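You operate a simulated robot arm through the tools that you are given. There is no shell and no other tool.

The job below is to be done with a simulated two-armed robot. You get a single attempt, and the scene is never put back.

Task
Put one of the stop buttons from the fourth shelf from the bottom of the parts rack on top of the roll of yellow tape. Put the wooden nail brush on the mixing bench beside the sink. Open the rear lid of the wide processor, turn the front pressure knob of the rear short seat to 6, then shut the lid. Take the roll of navy tape on the top of the long processor and put it away on the right end of the steel bench. Switch the trolley brake lever off. Shut the packing bench drawer. Press the red tab three times. Do these in any order. Set down upright: stop button.
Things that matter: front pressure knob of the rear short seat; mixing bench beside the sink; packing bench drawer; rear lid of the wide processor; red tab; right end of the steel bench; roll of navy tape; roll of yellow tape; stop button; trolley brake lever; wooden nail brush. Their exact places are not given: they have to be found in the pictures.

It is judged by the outcome, as a careful person would: the job done as asked, and still so three seconds after it is handed in. It fails if anything else is knocked over, pushed out of place, dropped, spilled or broken. Lids that push on must go on centred and level and be pressed home; caps that screw on are set level and turned clockwise until they are tight.

Robot
Two 7-joint arms with two-finger parallel grippers on one trunk, on a base that moves. Base frame: it is fixed to the floor where the robot stands at the start and does not move with it; the origin is under the middle of the robot, x ahead of it, y to its left, z up. Lengths are in m, angles in degrees, forces in N, time in s.
The left shoulder is at the start at [0.11, 0.169, 1.511], the right one opposite. Each reaches about 0.988 m from its shoulder. Places, roughly: front pressure knob of the rear short seat [-5.5, -2.2, 1]; mixing bench beside the sink [0.7, -1.9, 0.9]; packing bench drawer [-8.4, 0.8, 0.7]; rear lid of the wide processor [-5.4, -2.7, 1]; red tab [-8.8, 0.5, 0.9]; right end of the steel bench [-4.3, -4.6, 0.8]; roll of navy tape (6x6x2 cm) [-9.4, -3.2, 1]; roll of yellow tape (6x6x5 cm) [-4.1, -4.5, 0.8]; stop button (4x4x5 cm) [-0.3, -3.2, 1.4]; trolley brake lever [-11.6, -6, 0.6]; wooden nail brush (10x4x4 cm) [0, -2.5, 0.9]. Payload 1.57 kg a hand.
The TCP of each hand is the grasp point between the finger pads, 0.03 m short of the fingertips. In the tool frame z runs along the fingers and y along their closing line. Largest opening 0.08 m; finger width 0.017, thickness 0.012; the body of the gripper, 0.04 by 0.082 m, starts 0.08 m behind the TCP.
Orientation is told as [roll, pitch, yaw] about the base's x, y, z axes, in that order, counted from this pose: with the fingers straight down and closing along the base's y, the tool's x points along the base's -x, its y along +y and its z along -z.

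Tools
- The arms move only by the tool play_rows. It takes "left_rows", "right_rows" or both (then of equal length, played together; a hand with none holds still); each is one flat list of numbers, 7 for each row, row after row: the shift along the tool's x, y, z in units of 20 mm (1.0 is 20 mm), then the turn, a rotation vector about the tool's x, y, z in units of 4 degrees (1.0 is 4 degrees), then the closure in counts, from 0 (fully open) to 255 (shut). In form: [tx, ty, tz, wx, wy, wz, gripper, tx, ty, tz, wx, wy, wz, gripper, ...]. A call has 1 to 20 rows; each row shifts and turns the commanded pose from where the row before left it, along the tool's axes as they then stand. A call with a number of a shift or a turn outside -1 to 1 is refused whole. Rows are played at 5 a second. More than 0.05 m and 8.6 degrees between two rows, or a gripper value outside its range, and nothing of the call is played. A pose out of reach is approached as far as the arm can. The call stops where the force on the tool passes 40 N (or 10 N more than at its start, if that is more) or the arm is blocked; 0.2 s more then pass. Each finger travels about 0.072 m/s and halts on what it meets, pressing with about 25 N; the grip force reading is that of the motor and also rises with nothing between the fingers. The clock runs only during rows and for 0.2 s after the last one: add rows that do not move to give the fingers time. The reply holds the time, the measured pose of the TCP, the force on the tool along the base axes, the opening and the grip force, in the units named above and with some noise, with the torque about the TCP (base axes, N m) and any sound that the robot's microphone picked up.
- Cameras (640 x 400 px; columns grow to the right, rows downward): "scene" is now at [0.1583, -0.008, 1.6986]; the picture's right is [-0.09, -1.00, 0.00], its down [-0.73, 0.07, -0.68] and it looks along [0.68, -0.06, -0.73] (base axes); focal length 266 px, centre (320, 200). "left" rides on the left gripper at [0.072, 0.007, -0.122] in its tool frame; the picture's right is [-0.09, 1.00, 0.00], its down [-0.84, -0.08, -0.54] and it looks along [-0.54, -0.05, 0.84] (tool axes); focal length 238 px, centre (320, 200). "right" rides on the right gripper at [0.072, -0.007, -0.122] in its tool frame; the picture's right is [0.09, 1.00, 0.00], its down [-0.84, 0.08, -0.54] and it looks along [-0.54, 0.05, 0.84] (tool axes); focal length 238 px, centre (320, 200).
- capture(camera): a new picture of that camera. The clock stands still meanwhile.
- slide_trunk(by): slides the trunk up (or, below 0, down) by that many m; the arms and the scene camera ride with it, the base frame stays. It gives what a move gives, with no picture.
- roll_base(legs): drives the robot by 1 to 6 legs, each [ahead, left, turn to the left] in m, m and degrees, along the robot's own axes; the way and the turn of a leg run together, so that a leg with both is an arc; at most 1.5 m and 180 degrees a leg. The arms and the cameras ride along, it lands a little off, and it stops where it bumps. It gives what a move gives.
- aim_head(pan, tilt): turns the head with the scene camera to pan (to the left, within 86 degrees either way) and tilt (down, from -29 to 69), counted from straight ahead of the robot. It gives what a move gives.
- probe_pixels(camera, pixels): for up to 12 pixels [column, row] of the newest picture of that camera ("zoom" is the newest enlarged one), the place [x, y, z] in the base frame of the surface seen there, good to about 0.002 m. The clock stands still meanwhile.
- inspect(camera, box): a new picture of the part [left, top, right, bottom] of that camera's present view, enlarged. The clock stands still meanwhile.
- job_done(): hands the job in; it is judged then, once.

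Unless the task says otherwise, let go and move clear before handing in.

The tools are called after "Call:" by a JSON object that holds its "api" and its "payload". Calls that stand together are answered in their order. play_rows: Moves the arms, as the interface text tells. Its arguments: {"type":"object","properties":{"left_rows":{"type":"array","items":{"type":"number"}},"right_rows":{"type":"array","items":{"type":"number"}}},"required":[]} The other tools are called the same way: slide_trunk (by) moves the trunk up or down; roll_base (legs) drives the base; aim_head (pan, tilt) turns the head that bears the scene camera; capture (camera) takes a picture; probe_pixels (camera, pixels) gives the place of the surface under pixels of a picture; inspect (camera, box) takes an enlarged picture of a part of a camera's view; job_done () hands the job in.

At the start:

```text
clock: 0.0
left_ee_pos: [0.6444, 0.3006, 1.2397]
left_tcp_rot: [0.0, 0.0, 0.0]
left_ft_force: [0.3, 1.3, 0.0]
left_moment: [0.0, 0.0, -0.01]
left_opening: 0.08
left_grasp_force: 0.1
right_ee_pos: [0.6143, -0.3298, 1.2404]
right_tcp_rot: [0.0, 0.0, 0.0]
right_ft_force: [-0.5, -0.2, 0.1]
right_moment: [-0.01, -0.01, 0.0]
right_opening: 0.0801
right_grasp_force: 0.1
trunk travel left (down, up): [-0.825, 0.065]
robot x, y, heading: [-0.0026, -0.0034, 0.1]
head pan, tilt (commanded): [-5.3, 46.9]
```

scene: 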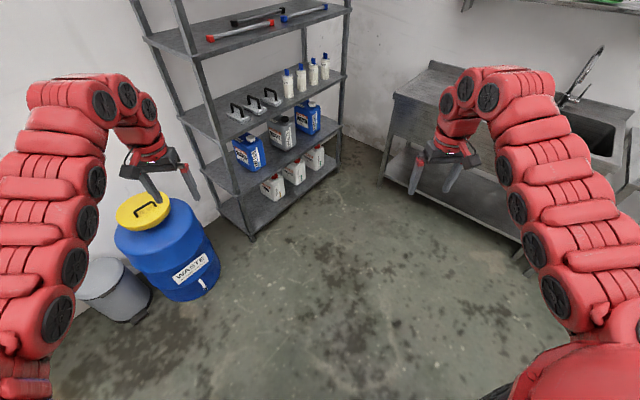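
right: 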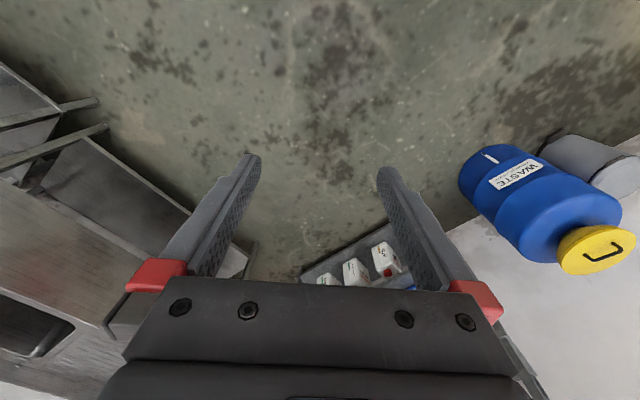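
left: 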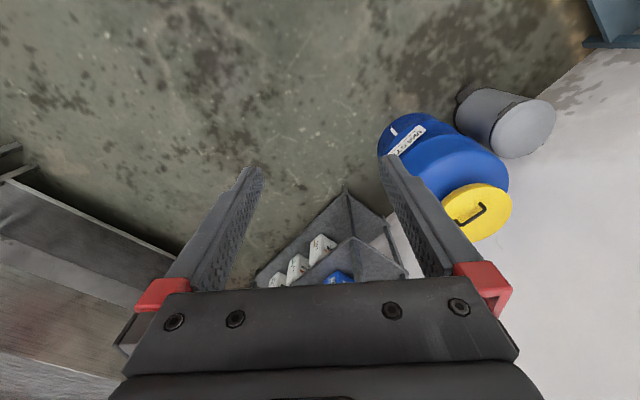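

The first pictures show a storage rack ahead and a steel sink bench ahead-right (around pixels 480,120). I'll look around with the head first to learn the room.

Call:
{"api": "aim_head", "payload": {"pan": -60, "tilt": 25}}

Call:
{"api": "capture", "payload": {"camera": "scene"}}

```text
clock: 1.2
left_ee_pos: [0.644, 0.3021, 1.2396]
left_tcp_rot: [-0.1, 0.0, 0.0]
left_ft_force: [0.4, 0.0, -0.2]
left_moment: [0.0, 0.0, -0.03]
left_opening: 0.0799
left_grasp_force: 0.1
right_ee_pos: [0.6156, -0.3289, 1.2398]
right_tcp_rot: [0.0, 0.0, -0.1]
right_ft_force: [-0.3, -0.5, 0.0]
right_moment: [0.0, 0.01, 0.03]
right_opening: 0.08
right_grasp_force: 0.0
trunk travel left (down, up): [-0.825, 0.065]
robot x, y, heading: [0.0005, 0.0005, -0.0]
head pan, tilt (commanded): [-60.0, 25.0]
```

```text
taken
```

scene: 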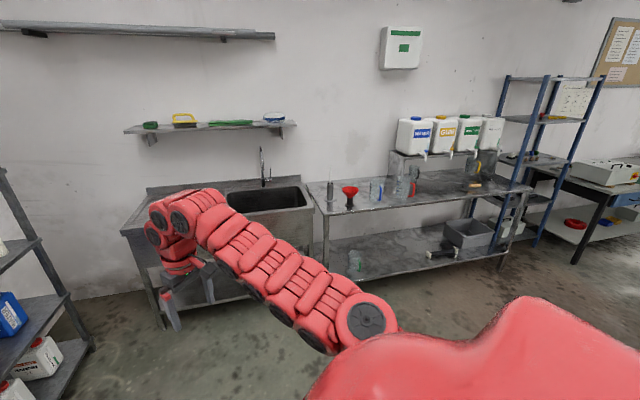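

The view at pan -60 shows the sink (265,200), a steel bench to its right with a funnel and cans, and a blue rack (540,150). I'll probe places and zoom in.

Call:
{"api": "probe_pixels", "payload": {"camera": "scene", "pixels": [[265, 200], [315, 195], [340, 208], [350, 195], [430, 190], [475, 183], [520, 180], [540, 150], [590, 170], [560, 118], [200, 205], [330, 190]]}}

Call:
{"api": "inspect", "payload": {"camera": "scene", "box": [300, 100, 540, 250]}}

Call:
{"api": "inspect", "payload": {"camera": "scene", "box": [460, 50, 640, 250]}}

```text
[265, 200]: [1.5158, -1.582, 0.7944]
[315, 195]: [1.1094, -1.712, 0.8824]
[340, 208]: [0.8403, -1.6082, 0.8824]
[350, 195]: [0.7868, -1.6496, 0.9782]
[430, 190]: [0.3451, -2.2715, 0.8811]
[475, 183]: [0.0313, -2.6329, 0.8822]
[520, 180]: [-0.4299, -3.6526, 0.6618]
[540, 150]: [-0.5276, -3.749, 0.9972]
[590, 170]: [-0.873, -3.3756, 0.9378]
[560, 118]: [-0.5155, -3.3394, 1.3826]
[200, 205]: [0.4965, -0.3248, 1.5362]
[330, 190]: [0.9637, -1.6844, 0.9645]
```

```text
2.67 times, centred on (420, 175) of scene
```

zoom: 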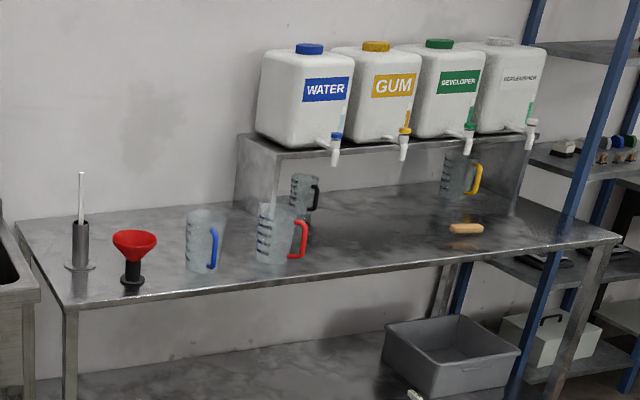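

```text
2.00 times, centred on (550, 150) of scene
```

zoom: 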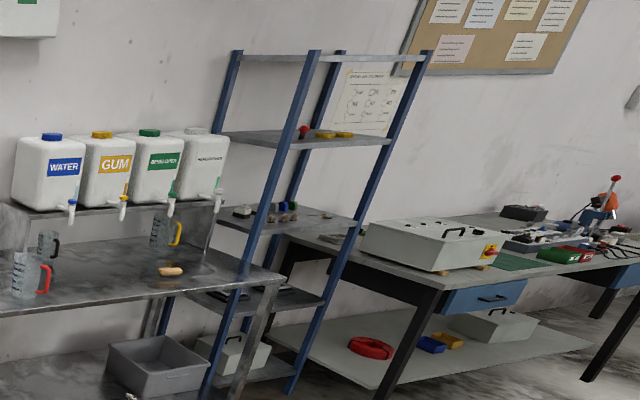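

The nail brush is at zoom (466,229) and the stop button is likely the red one on the 4th shelf. I'll probe bench edges and brush to fix the geometry.

Call:
{"api": "probe_pixels", "payload": {"camera": "scene", "pixels": [[327, 213], [526, 188], [308, 185], [475, 185], [350, 205], [380, 200], [402, 196], [345, 190], [377, 190], [404, 185], [412, 178], [390, 180]]}}

Call:
{"api": "probe_pixels", "payload": {"camera": "zoom", "pixels": [[303, 132], [325, 134], [345, 134], [290, 140], [385, 140], [230, 130], [310, 145], [420, 250], [490, 298], [615, 180], [595, 200], [590, 225]]}}

Call:
{"api": "aim_head", "payload": {"pan": -86, "tilt": 15}}

Call:
{"api": "capture", "payload": {"camera": "scene"}}

```text
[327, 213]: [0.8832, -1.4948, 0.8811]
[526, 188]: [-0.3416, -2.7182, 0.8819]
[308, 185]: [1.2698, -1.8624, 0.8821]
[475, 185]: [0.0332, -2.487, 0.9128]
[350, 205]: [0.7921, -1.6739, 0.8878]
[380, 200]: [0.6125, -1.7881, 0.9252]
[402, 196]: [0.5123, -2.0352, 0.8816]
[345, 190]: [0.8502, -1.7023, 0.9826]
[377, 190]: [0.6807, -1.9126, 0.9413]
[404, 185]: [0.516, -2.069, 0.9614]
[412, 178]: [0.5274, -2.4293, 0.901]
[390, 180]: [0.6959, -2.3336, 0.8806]
```

```text
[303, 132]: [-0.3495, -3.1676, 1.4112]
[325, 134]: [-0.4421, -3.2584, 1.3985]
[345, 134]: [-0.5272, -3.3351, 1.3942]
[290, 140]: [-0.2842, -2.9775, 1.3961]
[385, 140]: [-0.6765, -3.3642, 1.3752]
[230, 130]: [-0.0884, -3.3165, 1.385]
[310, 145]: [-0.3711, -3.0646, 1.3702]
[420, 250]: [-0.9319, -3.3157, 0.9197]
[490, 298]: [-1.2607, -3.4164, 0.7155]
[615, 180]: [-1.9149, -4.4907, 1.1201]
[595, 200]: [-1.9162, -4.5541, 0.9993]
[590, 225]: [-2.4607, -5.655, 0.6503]
```

```text
clock: 2.1
left_ee_pos: [0.6443, 0.3018, 1.2389]
left_tcp_rot: [0.0, 0.0, 0.0]
left_ft_force: [-0.8, 0.1, -1.0]
left_moment: [0.03, -0.03, -0.03]
left_opening: 0.0801
left_grasp_force: 0.1
right_ee_pos: [0.6159, -0.3298, 1.2397]
right_tcp_rot: [0.0, 0.0, -0.2]
right_ft_force: [-0.4, 0.6, 0.7]
right_moment: [-0.01, 0.02, -0.04]
right_opening: 0.08
right_grasp_force: 0.1
trunk travel left (down, up): [-0.825, 0.065]
robot x, y, heading: [-0.001, 0.0002, 0.1]
head pan, tilt (commanded): [-85.9, 15.0]
```

```text
taken
```

scene: 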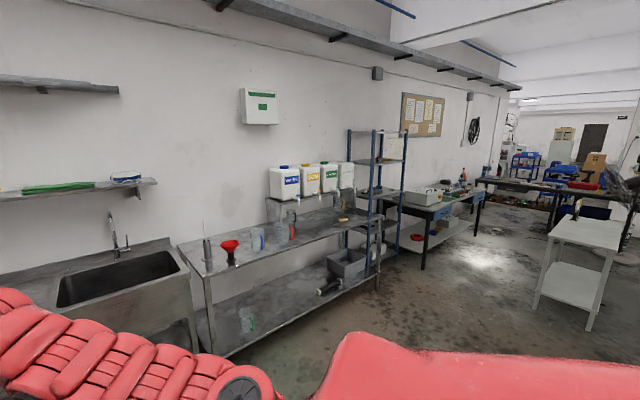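

The room is turned 45° to my frame: the bench front edge runs from (0.88,-1.50) to (-0.34,-2.72); the white table on the right (580,240) needs checking before I drive. I'll probe floor and obstacle points.

Call:
{"api": "probe_pixels", "payload": {"camera": "scene", "pixels": [[538, 300], [590, 325], [550, 225], [612, 250], [400, 310], [480, 270], [350, 300], [580, 60], [427, 205], [480, 175], [560, 195], [600, 185]]}}

Call:
{"api": "inspect", "payload": {"camera": "scene", "box": [400, 60, 640, 260]}}

```text
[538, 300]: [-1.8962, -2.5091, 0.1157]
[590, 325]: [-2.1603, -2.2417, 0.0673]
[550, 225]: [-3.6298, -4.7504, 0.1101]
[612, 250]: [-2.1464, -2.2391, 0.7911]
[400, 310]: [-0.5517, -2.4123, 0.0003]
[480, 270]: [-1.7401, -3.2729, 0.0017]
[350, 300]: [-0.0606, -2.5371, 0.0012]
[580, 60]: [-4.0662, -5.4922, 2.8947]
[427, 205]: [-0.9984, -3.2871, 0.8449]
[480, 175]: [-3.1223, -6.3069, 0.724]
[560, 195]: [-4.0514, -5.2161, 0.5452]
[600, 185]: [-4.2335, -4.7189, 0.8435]
```

```text
2.00 times, centred on (520, 160) of scene
```

zoom: 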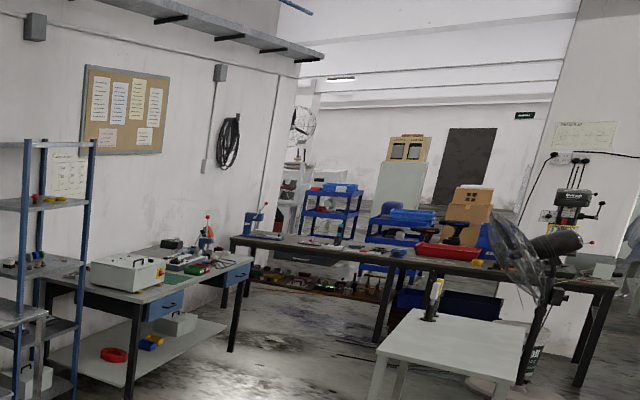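

The floor in front of the bench is clear and the white table begins at about (-1.9,-2.5), well off my way. I'll turn to face the wall and move in front of the nail brush, staying back a bit first.

Call:
{"api": "roll_base", "payload": {"legs": [[0, 0, -45], [0, -1.4, 0], [0.85, 0, 0]]}}

Call:
{"api": "aim_head", "payload": {"pan": -20, "tilt": 35}}

Call:
{"api": "capture", "payload": {"camera": "scene"}}

```text
clock: 7.0
left_ee_pos: [0.413, -0.4981, 1.2401]
left_tcp_rot: [-0.1, 0.1, -44.4]
left_ft_force: [0.7, -0.3, -0.3]
left_moment: [-0.01, -0.04, 0.01]
left_opening: 0.0799
left_grasp_force: 0.1
right_ee_pos: [-0.0523, -0.9276, 1.2395]
right_tcp_rot: [0.0, -0.1, -44.5]
right_ft_force: [-0.6, 0.5, -0.5]
right_moment: [0.04, -0.02, 0.0]
right_opening: 0.0799
right_grasp_force: 0.0
trunk travel left (down, up): [-0.825, 0.065]
robot x, y, heading: [-0.2611, -0.2584, -44.5]
head pan, tilt (commanded): [-85.9, 15.0]
stopped in leg 2: the robot was blocked; the commanded pose is now the measured one
```

```text
clock: 8.4
left_ee_pos: [0.41, -0.4987, 1.2392]
left_tcp_rot: [0.1, 0.0, -44.5]
left_ft_force: [-0.6, 0.1, 0.1]
left_moment: [0.03, -0.04, 0.0]
left_opening: 0.0801
left_grasp_force: 0.1
right_ee_pos: [-0.0528, -0.9295, 1.2394]
right_tcp_rot: [0.0, -0.1, -44.5]
right_ft_force: [0.9, 0.5, 0.8]
right_moment: [0.01, -0.04, 0.03]
right_opening: 0.0799
right_grasp_force: 0.0
trunk travel left (down, up): [-0.825, 0.065]
robot x, y, heading: [-0.2603, -0.2633, -44.6]
head pan, tilt (commanded): [-20.0, 35.0]
```

```text
taken
```

scene: 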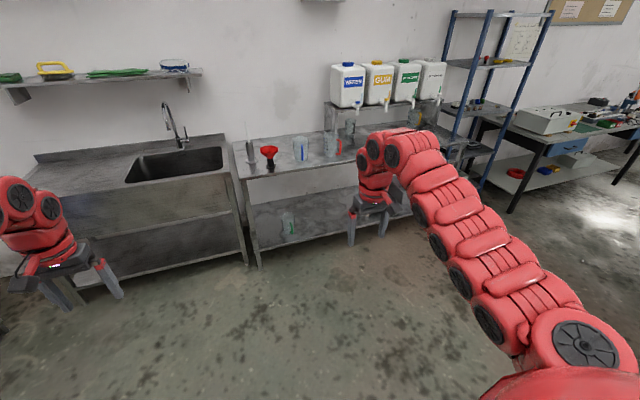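

I was blocked 0.37 m into the sideways leg, by something on my right that I can't see in this view. I'll look right and down.

Call:
{"api": "aim_head", "payload": {"pan": -86, "tilt": 60}}

Call:
{"api": "capture", "payload": {"camera": "scene"}}

Call:
{"api": "aim_head", "payload": {"pan": -86, "tilt": 20}}

Call:
{"api": "capture", "payload": {"camera": "scene"}}

```text
clock: 9.8
left_ee_pos: [0.4116, -0.4989, 1.2395]
left_tcp_rot: [0.0, 0.0, -44.4]
left_ft_force: [0.1, -0.9, -0.2]
left_moment: [-0.02, -0.05, -0.01]
left_opening: 0.0798
left_grasp_force: 0.2
right_ee_pos: [-0.0527, -0.9284, 1.2403]
right_tcp_rot: [0.0, 0.0, -44.5]
right_ft_force: [0.8, -0.1, 0.3]
right_moment: [-0.03, -0.01, -0.02]
right_opening: 0.0801
right_grasp_force: 0.0
trunk travel left (down, up): [-0.825, 0.065]
robot x, y, heading: [-0.2574, -0.2597, -44.7]
head pan, tilt (commanded): [-85.9, 60.0]
```

```text
taken
```

scene: 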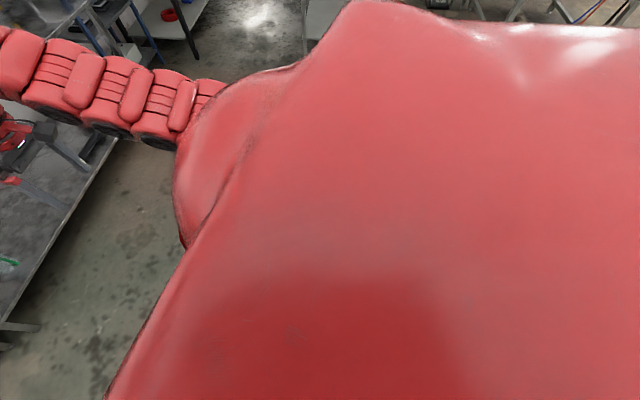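

```text
clock: 10.9
left_ee_pos: [0.4097, -0.4987, 1.2407]
left_tcp_rot: [0.1, 0.1, -44.4]
left_ft_force: [-0.5, 0.1, 0.7]
left_moment: [0.02, 0.0, -0.01]
left_opening: 0.08
left_grasp_force: 0.0
right_ee_pos: [-0.0519, -0.9288, 1.2405]
right_tcp_rot: [0.0, 0.0, -44.6]
right_ft_force: [0.0, -0.2, 0.0]
right_moment: [-0.01, 0.02, 0.0]
right_opening: 0.08
right_grasp_force: 0.1
trunk travel left (down, up): [-0.825, 0.065]
robot x, y, heading: [-0.2591, -0.2633, -44.6]
head pan, tilt (commanded): [-85.9, 20.0]
```

```text
taken
```

scene: 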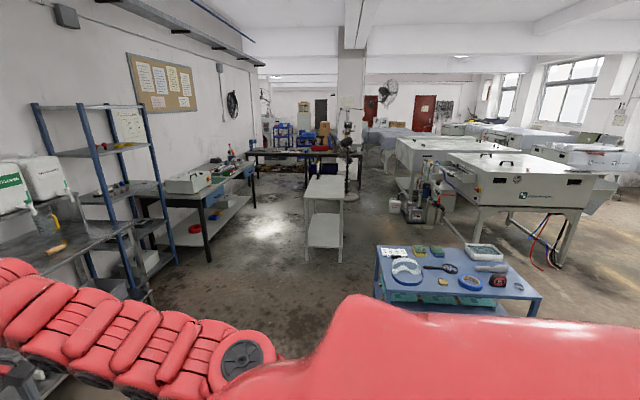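

A blue table with small things stands to my right (460,270); it may be what stopped me. I'll probe its corners and the floor, and inspect it for anything disturbed.

Call:
{"api": "probe_pixels", "payload": {"camera": "scene", "pixels": [[378, 248], [380, 300], [500, 250], [540, 300], [405, 270], [490, 285], [325, 260], [307, 200], [345, 200], [470, 200], [590, 200], [250, 300]]}}

Call:
{"api": "inspect", "payload": {"camera": "scene", "box": [350, 200, 580, 340]}}

```text
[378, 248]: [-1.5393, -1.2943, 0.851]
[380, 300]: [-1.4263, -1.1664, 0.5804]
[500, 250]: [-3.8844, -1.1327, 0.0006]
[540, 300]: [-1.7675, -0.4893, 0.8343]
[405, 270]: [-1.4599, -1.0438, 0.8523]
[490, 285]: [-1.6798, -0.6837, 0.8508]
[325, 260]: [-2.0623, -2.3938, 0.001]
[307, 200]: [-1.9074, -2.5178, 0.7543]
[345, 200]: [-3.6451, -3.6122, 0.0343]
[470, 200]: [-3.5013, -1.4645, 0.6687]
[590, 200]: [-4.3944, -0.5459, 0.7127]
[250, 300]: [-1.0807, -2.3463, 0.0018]
```

```text
2.78 times, centred on (465, 270) of scene
```

zoom: 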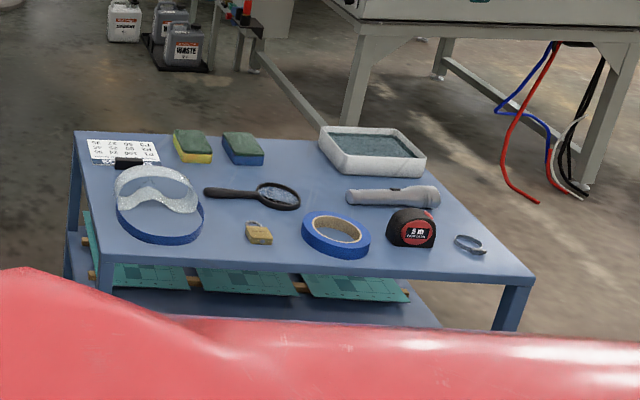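

The table's nearest corner is at u≈1.6 m in wall coordinates, over 1.2 m from me, so it's not clear what stopped me. I'll turn the right hand about its fingers to look at the floor beside my base.

Call:
{"api": "play_rows", "payload": {"right_rows": [0, 0, 0, 0, 0, 1, 0, 0, 0, 0, 0, 0, 1, 0, 0, 0, 0, 0, 0, 1, 0, 0, 0, 0, 0, 0, 1, 0, 0, 0, 0, 0, 0, 1, 0, 0, 0, 0, 0, 0, 1, 0, 0, 0, 0, 0, 0, 1, 0, 0, 0, 0, 0, 0, 1, 0, 0, 0, 0, 0, 0, 1, 0, 0, 0, 0, 0, 0, 1, 0, 0, 0, 0, 0, 0, 1, 0, 0, 0, 0, 0, 0, 1, 0, 0, 0, 0, 0, 0, 1, 0, 0, 0, 0, 0, 0, 1, 0, 0, 0, 0, 0, 0, 1, 0, 0, 0, 0, 0, 0, 1, 0, 0, 0, 0, 0, 0, 1, 0, 0, 0, 0, 0, 0, 1, 0, 0, 0, 0, 0, 0, 1, 0, 0, 0, 0, 0, 0, 1, 0]}}

Call:
{"api": "capture", "payload": {"camera": "right"}}

```text
clock: 15.1
left_ee_pos: [0.4114, -0.4985, 1.2392]
left_tcp_rot: [-0.1, 0.0, -44.4]
left_ft_force: [-0.3, 0.0, -0.1]
left_moment: [0.01, -0.02, 0.02]
left_opening: 0.0804
left_grasp_force: 0.1
right_ee_pos: [-0.0526, -0.9282, 1.2403]
right_tcp_rot: [0.0, 0.0, -124.6]
right_ft_force: [-0.7, 0.3, -0.2]
right_moment: [-0.01, 0.01, 0.01]
right_opening: 0.0801
right_grasp_force: 0.0
trunk travel left (down, up): [-0.825, 0.065]
robot x, y, heading: [-0.26, -0.2655, -44.8]
head pan, tilt (commanded): [-85.9, 20.0]
```

```text
taken
```

right: 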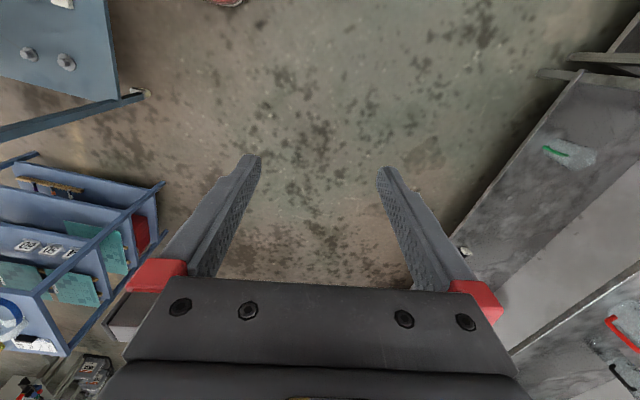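

The right hand camera shows a blue steel thing close at the left edge (50,50) with bolts and a shelf unit of blue trays (80,230). I'll probe these.

Call:
{"api": "probe_pixels", "payload": {"camera": "right", "pixels": [[60, 50], [28, 55], [110, 80], [60, 115], [130, 95], [150, 190], [60, 190], [100, 240], [30, 320], [62, 345], [85, 375], [230, 3]]}}

Call:
{"api": "inspect", "payload": {"camera": "right", "box": [0, 0, 200, 130]}}

```text
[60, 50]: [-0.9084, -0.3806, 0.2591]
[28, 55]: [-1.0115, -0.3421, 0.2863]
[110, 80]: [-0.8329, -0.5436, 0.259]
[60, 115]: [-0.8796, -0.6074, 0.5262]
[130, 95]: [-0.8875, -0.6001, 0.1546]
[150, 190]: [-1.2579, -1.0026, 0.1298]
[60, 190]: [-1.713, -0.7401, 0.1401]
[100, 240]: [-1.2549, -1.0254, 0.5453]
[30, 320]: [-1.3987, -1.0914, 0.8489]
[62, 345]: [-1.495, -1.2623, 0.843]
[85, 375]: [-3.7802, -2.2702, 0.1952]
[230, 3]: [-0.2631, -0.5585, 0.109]
```

```text
3.08 times, centred on (100, 65) of right
```

zoom: 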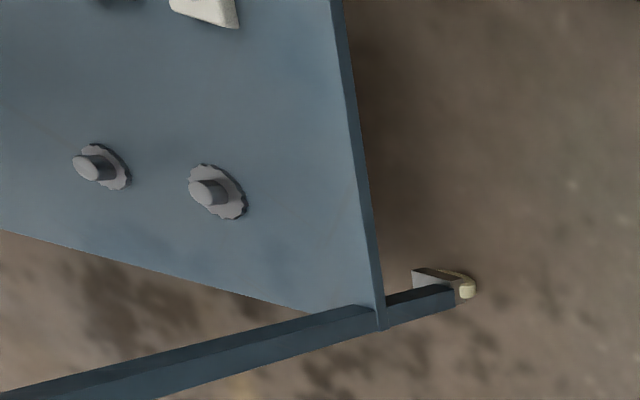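

There is a blue trolley/stand with a low shelf just to my right-rear, hidden from the head camera; my base rim shows at (230,3). I'll probe the top edge to get its near extent.

Call:
{"api": "probe_pixels", "payload": {"camera": "right", "pixels": [[100, 3], [60, 3], [20, 3], [5, 60], [5, 130], [62, 2], [35, 5], [105, 40], [200, 3], [250, 3], [150, 3], [5, 95]]}}

```text
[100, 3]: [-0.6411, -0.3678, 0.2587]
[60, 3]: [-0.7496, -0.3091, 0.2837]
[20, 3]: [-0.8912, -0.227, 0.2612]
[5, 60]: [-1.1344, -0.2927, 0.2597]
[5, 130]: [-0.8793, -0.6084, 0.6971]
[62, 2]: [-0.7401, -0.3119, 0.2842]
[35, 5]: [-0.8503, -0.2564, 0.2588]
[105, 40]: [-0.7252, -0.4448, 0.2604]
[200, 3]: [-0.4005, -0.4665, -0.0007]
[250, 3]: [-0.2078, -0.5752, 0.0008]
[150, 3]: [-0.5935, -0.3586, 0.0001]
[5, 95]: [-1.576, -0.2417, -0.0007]
```

The trolley's wall-side edge lies at v≈+0.2 and its near end touches my base side, so going ahead first clears it. I'll drive ahead 0.6 m, then right 1.04 m, then look.

Call:
{"api": "roll_base", "payload": {"legs": [[0.6, 0, 0], [0, -1.04, 0]]}}

Call:
{"api": "aim_head", "payload": {"pan": -30, "tilt": 45}}

Call:
{"api": "capture", "payload": {"camera": "scene"}}

Call:
{"api": "capture", "payload": {"camera": "right"}}

```text
clock: 23.5
left_ee_pos: [0.1184, -1.6675, 1.2393]
left_tcp_rot: [0.0, 0.0, -43.9]
left_ft_force: [0.3, -0.5, 0.0]
left_moment: [-0.04, 0.0, -0.01]
left_opening: 0.0801
left_grasp_force: 0.1
right_ee_pos: [-0.3415, -2.0996, 1.2397]
right_tcp_rot: [0.0, 0.0, -124.0]
right_ft_force: [-0.7, -0.5, 0.5]
right_moment: [0.0, 0.01, 0.02]
right_opening: 0.0799
right_grasp_force: 0.0
trunk travel left (down, up): [-0.825, 0.065]
robot x, y, heading: [-0.5576, -1.434, -44.2]
head pan, tilt (commanded): [-85.9, 20.0]
```

```text
clock: 24.7
left_ee_pos: [0.1185, -1.6679, 1.2402]
left_tcp_rot: [0.0, 0.0, -43.9]
left_ft_force: [0.3, 0.6, 0.1]
left_moment: [0.01, 0.04, 0.01]
left_opening: 0.0799
left_grasp_force: 0.0
right_ee_pos: [-0.3405, -2.1009, 1.2403]
right_tcp_rot: [0.0, 0.0, -124.0]
right_ft_force: [0.0, 0.6, 0.1]
right_moment: [-0.01, -0.03, 0.0]
right_opening: 0.0797
right_grasp_force: 0.0
trunk travel left (down, up): [-0.825, 0.065]
robot x, y, heading: [-0.5544, -1.4366, -44.3]
head pan, tilt (commanded): [-30.0, 45.0]
```

```text
taken
```

scene: 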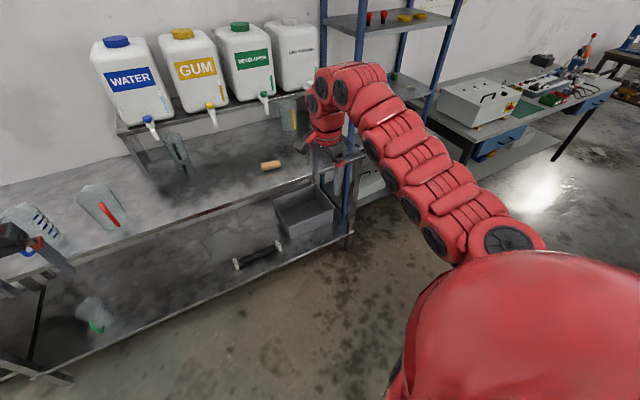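

```text
taken
```

right: 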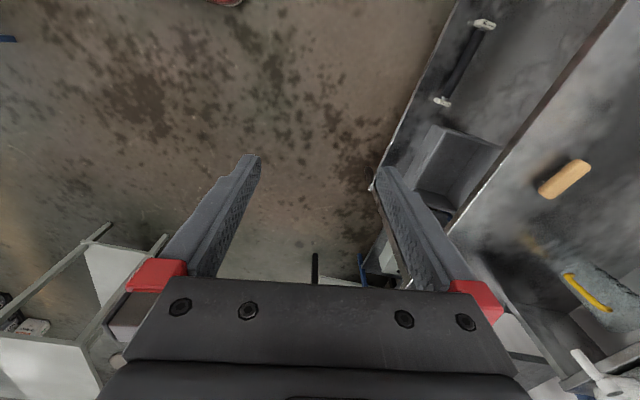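

I'm at (-0.555,-1.435) facing the wall; the brush is at (270,165) and two red buttons at (368,17) and (384,17) on the 4th shelf. I'll probe taps, brush ends, and look closely at the buttons.

Call:
{"api": "inspect", "payload": {"camera": "scene", "box": [320, 0, 480, 100]}}

Call:
{"api": "probe_pixels", "payload": {"camera": "scene", "pixels": [[270, 163], [263, 168], [280, 165], [266, 98], [213, 110], [152, 125], [303, 85], [285, 115], [370, 17], [385, 17], [330, 20], [395, 36]]}}

Call:
{"api": "probe_pixels", "payload": {"camera": "right", "pixels": [[543, 190], [585, 167], [565, 178], [555, 170], [575, 185]]}}

```text
4.00 times, centred on (400, 50) of scene
```

zoom: 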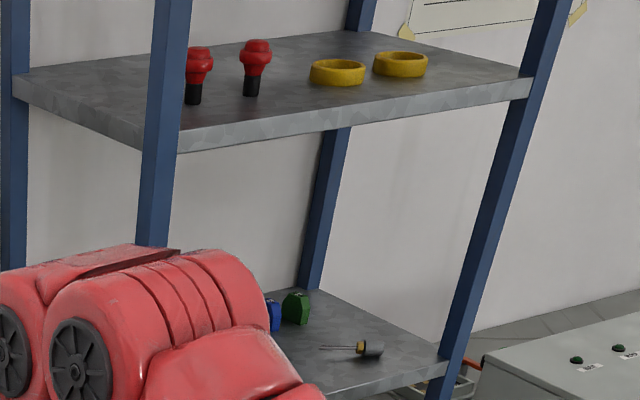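

```text
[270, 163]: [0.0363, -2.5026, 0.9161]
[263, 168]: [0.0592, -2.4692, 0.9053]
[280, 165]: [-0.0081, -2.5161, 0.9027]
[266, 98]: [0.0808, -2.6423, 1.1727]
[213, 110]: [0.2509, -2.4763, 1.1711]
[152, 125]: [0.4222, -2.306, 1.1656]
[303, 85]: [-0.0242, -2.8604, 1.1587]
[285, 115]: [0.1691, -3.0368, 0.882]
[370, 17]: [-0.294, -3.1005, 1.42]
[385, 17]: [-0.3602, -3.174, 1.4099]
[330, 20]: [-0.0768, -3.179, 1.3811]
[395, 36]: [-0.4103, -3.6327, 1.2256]
```

```text
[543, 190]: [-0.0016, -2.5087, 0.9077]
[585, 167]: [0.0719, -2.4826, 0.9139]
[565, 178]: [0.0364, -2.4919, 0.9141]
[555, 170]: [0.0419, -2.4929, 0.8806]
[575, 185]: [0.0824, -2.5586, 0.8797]
```

The stop buttons stand red cap up on black stems at (-0.294,-3.10) and (-0.36,-3.17); the brush is around (0.037,-2.497). I'll drive 0.5 m ahead so that the right hand is over the brush, then look from the hand camera.

Call:
{"api": "roll_base", "payload": {"legs": [[0.5, 0, 0]]}}

Call:
{"api": "capture", "payload": {"camera": "right"}}

Call:
{"api": "capture", "payload": {"camera": "scene"}}

```text
clock: 27.7
left_ee_pos: [0.4882, -2.016, 1.2407]
left_tcp_rot: [-0.1, 0.0, -43.4]
left_ft_force: [0.1, 0.1, -0.3]
left_moment: [0.02, 0.0, 0.02]
left_opening: 0.08
left_grasp_force: 0.0
right_ee_pos: [0.032, -2.4521, 1.2401]
right_tcp_rot: [0.1, 0.0, -123.6]
right_ft_force: [-0.9, 0.8, 0.7]
right_moment: [-0.02, -0.04, 0.01]
right_opening: 0.08
right_grasp_force: 0.1
trunk travel left (down, up): [-0.825, 0.065]
robot x, y, heading: [-0.186, -1.7896, -43.8]
head pan, tilt (commanded): [-30.0, 45.0]
```

```text
taken
```

right: 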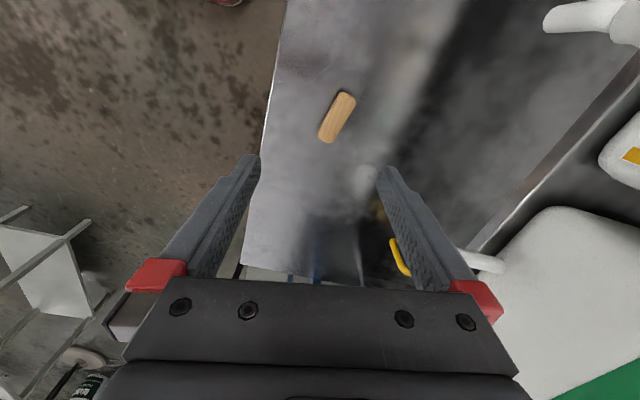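

```text
taken
```

scene: 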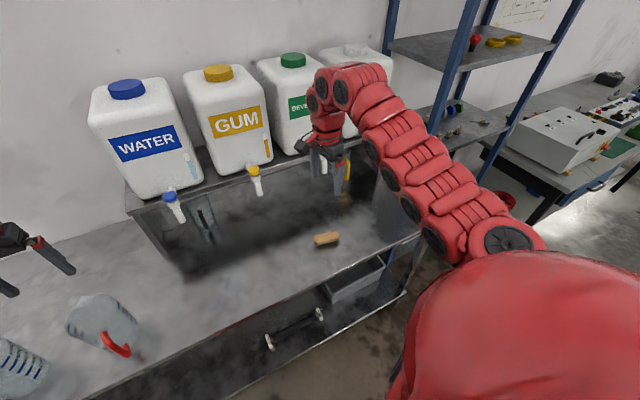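

The brush lies from (350,97) to (327,138) in the hand picture, tilted about 29° to the fingers. I'll probe it precisely.

Call:
{"api": "probe_pixels", "payload": {"camera": "right", "pixels": [[340, 117], [349, 97], [327, 137], [332, 110], [349, 122], [345, 105], [332, 128]]}}

Call:
{"api": "inspect", "payload": {"camera": "right", "box": [300, 80, 380, 150]}}

```text
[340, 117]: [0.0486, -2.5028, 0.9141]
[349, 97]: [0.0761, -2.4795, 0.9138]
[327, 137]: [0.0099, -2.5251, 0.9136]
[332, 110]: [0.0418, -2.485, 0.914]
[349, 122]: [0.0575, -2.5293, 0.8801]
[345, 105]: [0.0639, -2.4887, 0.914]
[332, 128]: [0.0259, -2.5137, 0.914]
```

```text
5.71 times, centred on (340, 115) of right
```

zoom: 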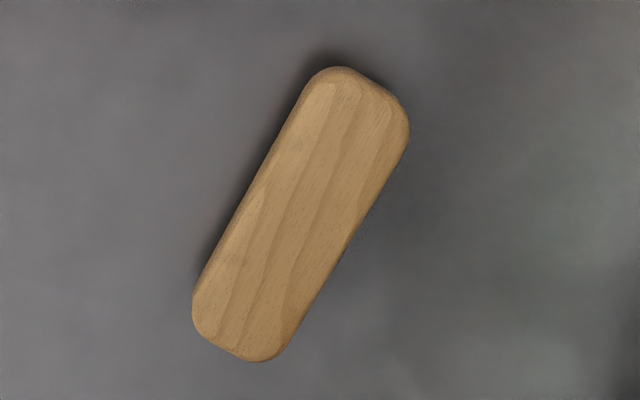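

The brush's long axis is at 34.6°, centre (0.0445,-2.502), top at 0.914. I'll turn the hand to yaw -145.4, centre over it and lower most of the way.

Call:
{"api": "play_rows", "payload": {"right_rows": [0, 0, 0, 0, 0, 0.908, 0, 0, 0, 0, 0, 0, 0.908, 0, 0, 0, 0, 0, 0, 0.908, 0, 0, 0, 0, 0, 0, 0.908, 0, 0, 0, 0, 0, 0, 0.908, 0, 0, 0, 0, 0, 0, 0.908, 0, -0.3, 0.8, 0, 0, 0, 0, 0, -0.3, 0.8, 0, 0, 0, 0, 0, -0.3, 0.8, 0, 0, 0, 0, 0, 0, 0, 1, 0, 0, 0, 0, 0, 0, 1, 0, 0, 0, 0, 0, 0, 1, 0, 0, 0, 0, 0, 0, 1, 0, 0, 0, 0, 0, 0, 1, 0, 0, 0, 0, 0, 0, 1, 0, 0, 0, 0, 0, 0, 1, 0, 0, 0, 0, 0, 0, 1, 0, 0, 0, 0, 0, 0, 1, 0, 0, 0, 0, 0, 0, 1, 0, 0, 0, 0]}}

Call:
{"api": "capture", "payload": {"camera": "right"}}

```text
clock: 31.7
left_ee_pos: [0.4896, -2.0158, 1.2399]
left_tcp_rot: [0.0, 0.0, -43.5]
left_ft_force: [-0.5, 0.4, 0.5]
left_moment: [0.0, 0.02, 0.0]
left_opening: 0.0801
left_grasp_force: 0.0
right_ee_pos: [0.0461, -2.5033, 1.0394]
right_tcp_rot: [0.0, -0.1, -145.3]
right_ft_force: [0.9, -0.7, 0.4]
right_moment: [0.04, -0.01, -0.03]
right_opening: 0.0798
right_grasp_force: 0.0
trunk travel left (down, up): [-0.825, 0.065]
robot x, y, heading: [-0.1857, -1.7912, -43.8]
head pan, tilt (commanded): [-30.0, 45.0]
```

```text
taken
```

right: 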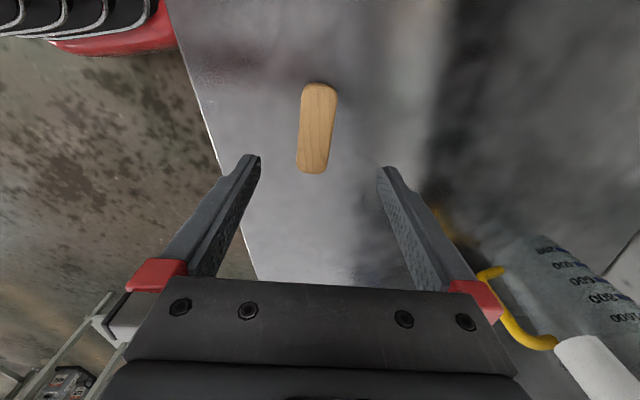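

The brush now runs from (321,85) to (311,172), close to the finger axis. I'll probe it again for fine alignment before the last descent.

Call:
{"api": "probe_pixels", "payload": {"camera": "right", "pixels": [[320, 88], [311, 168], [316, 128], [303, 128], [329, 128]]}}

```text
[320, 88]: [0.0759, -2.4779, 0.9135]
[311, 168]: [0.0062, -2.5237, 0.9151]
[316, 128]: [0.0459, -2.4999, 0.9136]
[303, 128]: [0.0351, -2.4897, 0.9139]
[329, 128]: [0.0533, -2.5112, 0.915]
```

The brush centre is about 4 mm to the tool's -y side. I'll shift, descend 0.123 m and close.

Call:
{"api": "play_rows", "payload": {"right_rows": [0, -0.19, 0.8, 0, 0, 0, 0, 0, 0, 0.9, 0, 0, 0, 0, 0, 0, 0.9, 0, 0, 0, 0, 0, 0, 0.9, 0, 0, 0, 0, 0, 0, 0.9, 0, 0, 0, 0, 0, 0, 0.9, 0, 0, 0, 0, 0, 0, 0.85, 0, 0, 0, 0, 0, 0, 0, 0, 0, 0, 0, 0, 0, 0, 0, 0, 0, 255, 0, 0, 0, 0, 0, 0, 255, 0, 0, 0, 0, 0, 0, 255, 0, 0, 0, 0, 0, 0, 255, 0, 0, 0, 0, 0, 0, 255]}}

Call:
{"api": "capture", "payload": {"camera": "right"}}

```text
clock: 34.5
left_ee_pos: [0.4889, -2.016, 1.2399]
left_tcp_rot: [0.0, 0.0, -43.4]
left_ft_force: [0.5, 0.9, -0.1]
left_moment: [0.01, 0.0, -0.01]
left_opening: 0.0798
left_grasp_force: 0.0
right_ee_pos: [0.0429, -2.4989, 0.918]
right_tcp_rot: [0.0, 0.0, -145.3]
right_ft_force: [-0.4, -0.1, 1.4]
right_moment: [0.03, 0.0, -0.04]
right_opening: 0.035
right_grasp_force: 24.9
trunk travel left (down, up): [-0.825, 0.065]
robot x, y, heading: [-0.1853, -1.7932, -43.5]
head pan, tilt (commanded): [-30.0, 45.0]
```

```text
taken
```

right: 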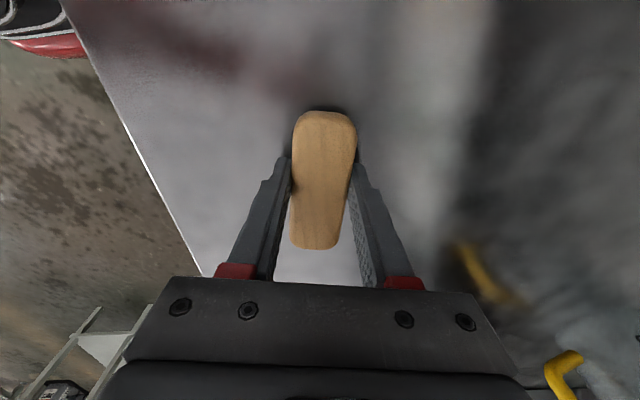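

The brush is held (opening 35 mm, 25 N). I'll lift it 0.3 m straight up.

Call:
{"api": "play_rows", "payload": {"right_rows": [0, 0, -1, 0, 0, 0, 255, 0, 0, -1, 0, 0, 0, 255, 0, 0, -1, 0, 0, 0, 255, 0, 0, -1, 0, 0, 0, 255, 0, 0, -1, 0, 0, 0, 255, 0, 0, -1, 0, 0, 0, 255, 0, 0, -1, 0, 0, 0, 255, 0, 0, -1, 0, 0, 0, 255, 0, 0, -1, 0, 0, 0, 255, 0, 0, -1, 0, 0, 0, 255, 0, 0, -1, 0, 0, 0, 255, 0, 0, -1, 0, 0, 0, 255, 0, 0, -1, 0, 0, 0, 255, 0, 0, -1, 0, 0, 0, 255, 0, 0, -1, 0, 0, 0, 255]}}

Call:
{"api": "roll_base", "payload": {"legs": [[-0.35, 0, 0], [0, 0.75, 0]]}}

Call:
{"api": "capture", "payload": {"camera": "scene"}}

Call:
{"api": "capture", "payload": {"camera": "right"}}

```text
clock: 37.7
left_ee_pos: [0.4894, -2.0182, 1.2399]
left_tcp_rot: [0.1, -0.1, -43.5]
left_ft_force: [0.6, 0.4, -1.0]
left_moment: [-0.01, -0.03, -0.02]
left_opening: 0.0803
left_grasp_force: 0.1
right_ee_pos: [0.0448, -2.499, 1.2182]
right_tcp_rot: [0.0, 0.1, -145.3]
right_ft_force: [1.0, -0.5, -1.3]
right_moment: [-0.01, 0.02, 0.0]
right_opening: 0.0352
right_grasp_force: 25.4
trunk travel left (down, up): [-0.825, 0.065]
robot x, y, heading: [-0.1859, -1.7927, -44.0]
head pan, tilt (commanded): [-30.0, 45.0]
```

```text
clock: 43.6
left_ee_pos: [0.7468, -1.2447, 1.2407]
left_tcp_rot: [0.0, -0.1, -43.7]
left_ft_force: [-0.3, 0.0, 0.2]
left_moment: [0.04, -0.01, 0.01]
left_opening: 0.0799
left_grasp_force: 0.2
right_ee_pos: [0.3009, -1.7265, 1.2173]
right_tcp_rot: [0.0, 0.1, -145.7]
right_ft_force: [0.1, 0.9, -1.0]
right_moment: [0.02, -0.01, -0.01]
right_opening: 0.0351
right_grasp_force: 25.2
trunk travel left (down, up): [-0.825, 0.065]
robot x, y, heading: [0.073, -1.0183, -43.9]
head pan, tilt (commanded): [-30.0, 45.0]
```

```text
taken
```

scene: 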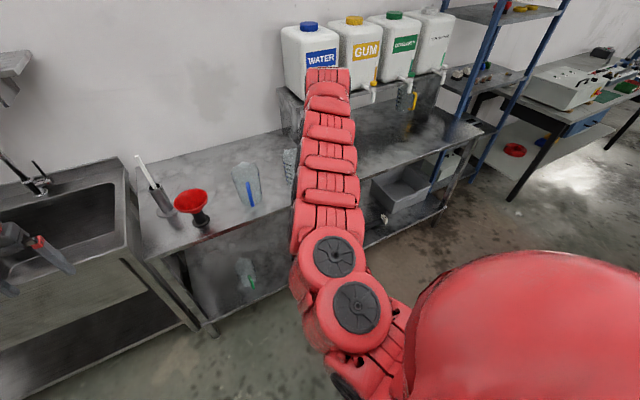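

```text
taken
```

right: 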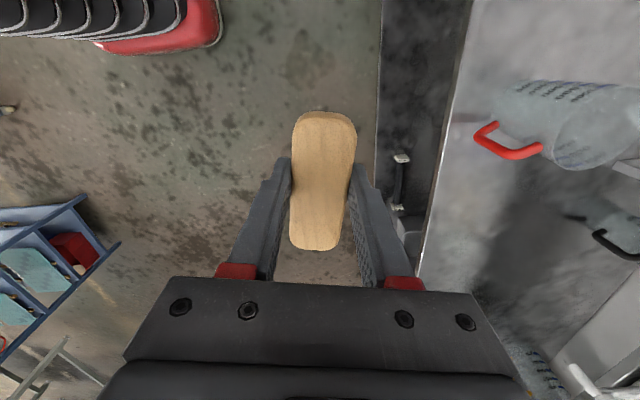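

The target part of the bench shows a stirrer (155,195), funnel (190,205), blue jug (245,185), with free steel between them. I'll probe the free spots and objects' footprints.

Call:
{"api": "probe_pixels", "payload": {"camera": "scene", "pixels": [[220, 190], [215, 170], [225, 215], [200, 222], [165, 213], [245, 205], [258, 205], [235, 170], [260, 160], [195, 175], [150, 230], [240, 225]]}}

Call:
{"api": "inspect", "payload": {"camera": "scene", "box": [110, 120, 310, 260]}}

```text
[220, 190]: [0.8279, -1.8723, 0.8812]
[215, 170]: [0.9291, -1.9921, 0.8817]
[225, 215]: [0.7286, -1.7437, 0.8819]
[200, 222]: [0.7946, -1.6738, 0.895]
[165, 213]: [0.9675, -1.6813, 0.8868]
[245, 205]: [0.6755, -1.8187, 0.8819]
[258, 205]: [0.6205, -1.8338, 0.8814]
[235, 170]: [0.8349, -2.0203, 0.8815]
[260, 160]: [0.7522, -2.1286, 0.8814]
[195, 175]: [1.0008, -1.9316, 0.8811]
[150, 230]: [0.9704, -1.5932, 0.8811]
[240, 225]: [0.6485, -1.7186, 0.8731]
```

```text
2.86 times, centred on (210, 190) of scene
```

zoom: 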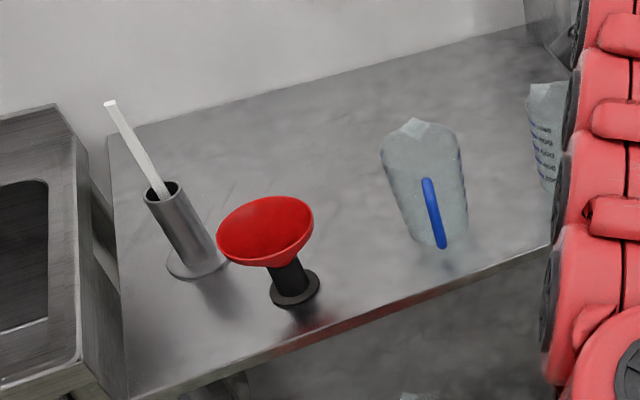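

The spot around (0.80,-1.94) is free behind the blue jug and funnel. I'll check the faucet and jug/stirrer heights before moving in.

Call:
{"api": "probe_pixels", "payload": {"camera": "zoom", "pixels": [[110, 104], [165, 190], [240, 205], [400, 125], [385, 150], [440, 130], [440, 245], [400, 235], [465, 240], [290, 290]]}}

Call:
{"api": "probe_pixels", "payload": {"camera": "scene", "pixels": [[5, 157], [20, 172], [38, 165], [45, 185], [30, 190], [35, 240]]}}

```text
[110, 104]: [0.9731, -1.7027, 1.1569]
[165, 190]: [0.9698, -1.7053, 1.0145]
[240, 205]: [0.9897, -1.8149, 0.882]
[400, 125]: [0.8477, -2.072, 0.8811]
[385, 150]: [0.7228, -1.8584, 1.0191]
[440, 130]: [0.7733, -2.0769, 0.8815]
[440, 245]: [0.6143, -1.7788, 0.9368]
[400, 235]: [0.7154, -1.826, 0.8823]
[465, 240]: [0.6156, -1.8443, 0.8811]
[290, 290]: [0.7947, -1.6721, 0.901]
```

```text
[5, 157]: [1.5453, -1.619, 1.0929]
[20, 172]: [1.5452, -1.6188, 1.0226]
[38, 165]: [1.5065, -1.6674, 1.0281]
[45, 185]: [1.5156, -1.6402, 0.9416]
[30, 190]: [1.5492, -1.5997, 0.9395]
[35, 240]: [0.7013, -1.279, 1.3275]
```

The jug top is about 1.03 m at (0.68,-1.86) and the faucet is far from my left hand's path. I'll drive left 0.18 m and ahead 0.45 m so that the brush comes near (0.81,-1.98).

Call:
{"api": "roll_base", "payload": {"legs": [[0, 0.18, 0], [0.45, 0, 0]]}}

Call:
{"api": "capture", "payload": {"camera": "scene"}}

Call:
{"api": "capture", "payload": {"camera": "right"}}

```text
clock: 47.4
left_ee_pos: [1.197, -1.4283, 1.2404]
left_tcp_rot: [-0.1, 0.1, -43.7]
left_ft_force: [0.2, -0.1, -0.3]
left_moment: [-0.01, -0.03, 0.02]
left_opening: 0.08
left_grasp_force: 0.0
right_ee_pos: [0.7504, -1.9105, 1.2174]
right_tcp_rot: [0.1, 0.0, -145.7]
right_ft_force: [-0.3, 0.2, -0.4]
right_moment: [-0.03, 0.01, -0.01]
right_opening: 0.0348
right_grasp_force: 25.0
trunk travel left (down, up): [-0.825, 0.065]
robot x, y, heading: [0.5228, -1.1983, -44.0]
head pan, tilt (commanded): [-30.0, 45.0]
```

```text
taken
```

scene: 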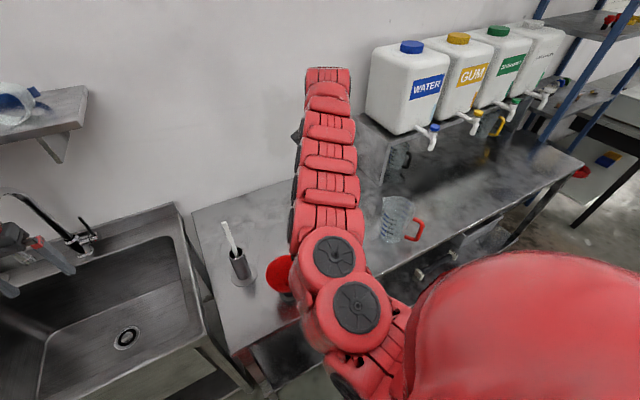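

```text
taken
```

right: 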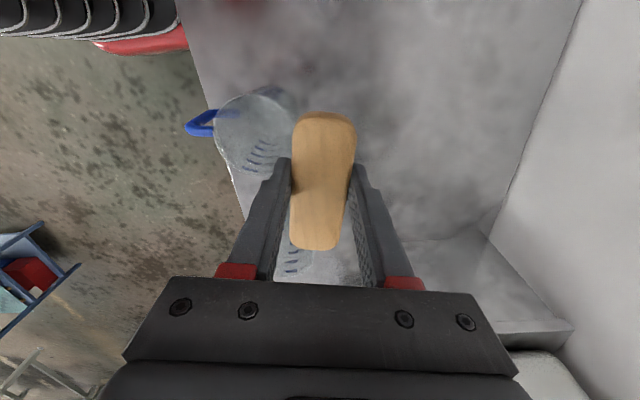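

The hand is above the jug edge; I need to shift about 0.09 m toward the wall (tool +y) to (0.81,-1.98). Then I'll check the picture.

Call:
{"api": "play_rows", "payload": {"right_rows": [0.1, 0.92, 0, 0, 0, 0, 255, 0.1, 0.92, 0, 0, 0, 0, 255, 0.1, 0.92, 0, 0, 0, 0, 255, 0.1, 0.92, 0, 0, 0, 0, 255, 0.1, 0.92, 0, 0, 0, 0, 255, 0, 0, 1, 0, 0, 0, 255, 0, 0, 1, 0, 0, 0, 255, 0, 0, 1, 0, 0, 0, 255]}}

Call:
{"api": "capture", "payload": {"camera": "right"}}

```text
clock: 49.2
left_ee_pos: [1.1972, -1.4297, 1.2403]
left_tcp_rot: [0.0, 0.0, -43.7]
left_ft_force: [0.7, 0.1, 0.7]
left_moment: [-0.01, -0.03, 0.01]
left_opening: 0.08
left_grasp_force: 0.1
right_ee_pos: [0.7749, -1.9374, 1.1571]
right_tcp_rot: [0.1, 0.1, -145.6]
right_ft_force: [-0.1, 0.2, 0.1]
right_moment: [-0.01, 0.03, -0.04]
right_opening: 0.035
right_grasp_force: 25.1
right hand out of reach, approached as far as the arm can: row 3, 4, 5
trunk travel left (down, up): [-0.825, 0.065]
robot x, y, heading: [0.524, -1.1993, -44.4]
head pan, tilt (commanded): [-30.0, 45.0]
```

```text
taken
```

right: 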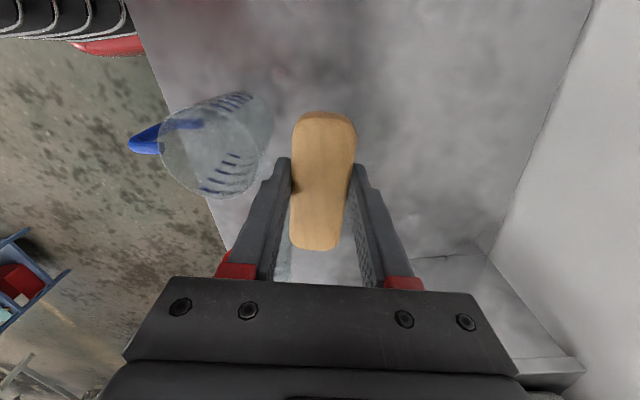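

The arm reached its limit at (0.775,-1.937). I'll drive the base 6 cm ahead (about 0.1 m clear of the bench) to gain the rest.

Call:
{"api": "roll_base", "payload": {"legs": [[0.06, 0, 0]]}}

Call:
{"api": "capture", "payload": {"camera": "right"}}

```text
clock: 50.2
left_ee_pos: [1.2371, -1.4662, 1.2429]
left_tcp_rot: [0.0, -0.2, -43.7]
left_ft_force: [-1.0, 0.5, 0.6]
left_moment: [-0.04, -0.01, 0.02]
left_opening: 0.0797
left_grasp_force: 0.1
right_ee_pos: [0.8135, -1.9753, 1.1604]
right_tcp_rot: [0.2, 0.1, -145.5]
right_ft_force: [-0.7, -0.5, -0.1]
right_moment: [0.01, 0.02, -0.02]
right_opening: 0.0348
right_grasp_force: 25.1
trunk travel left (down, up): [-0.825, 0.065]
robot x, y, heading: [0.5664, -1.2407, -44.1]
head pan, tilt (commanded): [-30.0, 45.0]
```

```text
taken
```

right: 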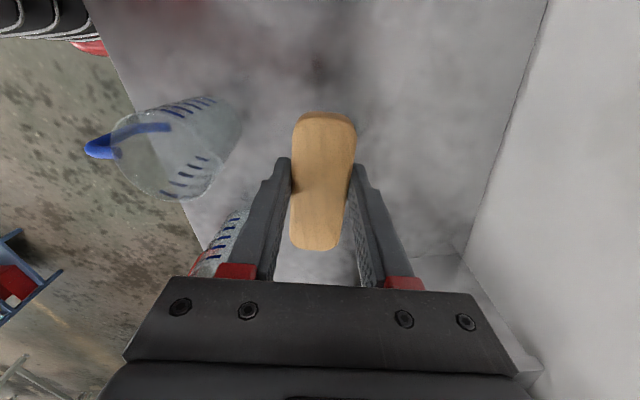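

The hand is at (0.8135,-1.9753), and the jug is well clear at (160,150). I'll lower with the trunk, but first check the faucet spout's place relative to the left hand.

Call:
{"api": "capture", "payload": {"camera": "scene"}}

Call:
{"api": "capture", "payload": {"camera": "left"}}

```text
taken
```

scene: 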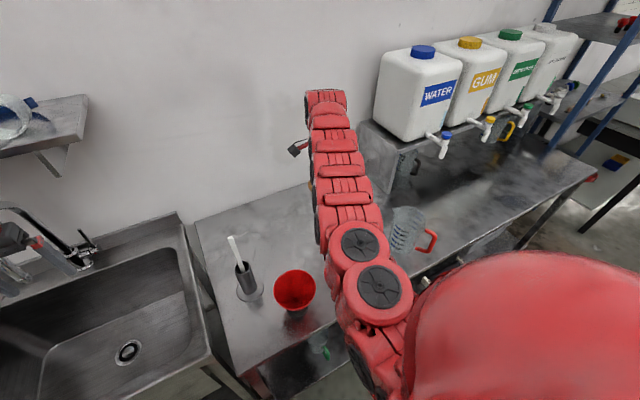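

```text
taken
```

left: 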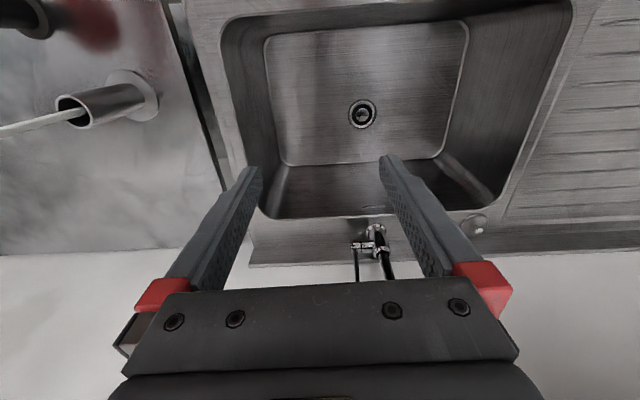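

The spout arcs up near the left hand's place ((385,265) in the left picture), so I'll raise the left hand 0.2 m first and then lower the trunk.

Call:
{"api": "play_rows", "payload": {"left_rows": [0.5, 0, -1, 0, 0, 0, 0, 0.5, 0, -1, 0, 0, 0, 0, 0.5, 0, -1, 0, 0, 0, 0, 0.5, 0, -1, 0, 0, 0, 0, 0.5, 0, -1, 0, 0, 0, 0, 0.5, 0, -1, 0, 0, 0, 0, 0.5, 0, -1, 0, 0, 0, 0, 0.5, 0, -1, 0, 0, 0, 0, 0.5, 0, -1, 0, 0, 0, 0, 0.5, 0, -1, 0, 0, 0, 0]}}

Call:
{"api": "slide_trunk", "payload": {"by": -0.2}}

Call:
{"api": "capture", "payload": {"camera": "right"}}

```text
clock: 52.4
left_ee_pos: [1.2369, -1.4527, 1.257]
left_tcp_rot: [0.1, -0.1, -43.7]
left_ft_force: [0.3, -0.1, -0.5]
left_moment: [0.01, 0.01, -0.01]
left_opening: 0.08
left_grasp_force: 0.1
left hand out of reach, approached as far as the arm can: row 2, 3, 4, 5, 6, 7, 8, 9, 10
right_ee_pos: [0.8171, -1.9789, 1.157]
right_tcp_rot: [-0.1, 0.0, -145.6]
right_ft_force: [1.0, -0.1, 0.2]
right_moment: [-0.02, -0.03, 0.01]
right_opening: 0.0351
right_grasp_force: 24.9
trunk travel left (down, up): [-0.825, 0.065]
robot x, y, heading: [0.5671, -1.2436, -44.0]
head pan, tilt (commanded): [-30.0, 45.0]
```

```text
clock: 54.6
left_ee_pos: [1.2366, -1.4536, 1.0561]
left_tcp_rot: [0.1, -0.1, -43.6]
left_ft_force: [-0.3, 0.4, 0.3]
left_moment: [0.04, -0.02, 0.05]
left_opening: 0.0801
left_grasp_force: 0.0
right_ee_pos: [0.8162, -1.9788, 0.957]
right_tcp_rot: [-0.1, 0.0, -145.6]
right_ft_force: [-0.6, -0.3, -0.5]
right_moment: [0.05, 0.01, 0.01]
right_opening: 0.0348
right_grasp_force: 25.1
trunk travel left (down, up): [-0.625, 0.265]
robot x, y, heading: [0.5654, -1.2428, -44.3]
head pan, tilt (commanded): [-30.0, 45.0]
```

```text
taken
```

right: 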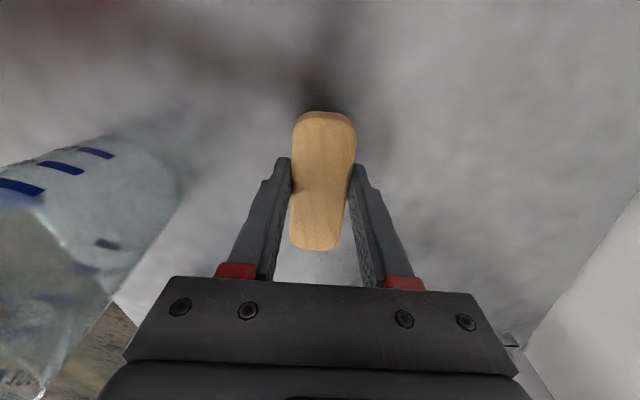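

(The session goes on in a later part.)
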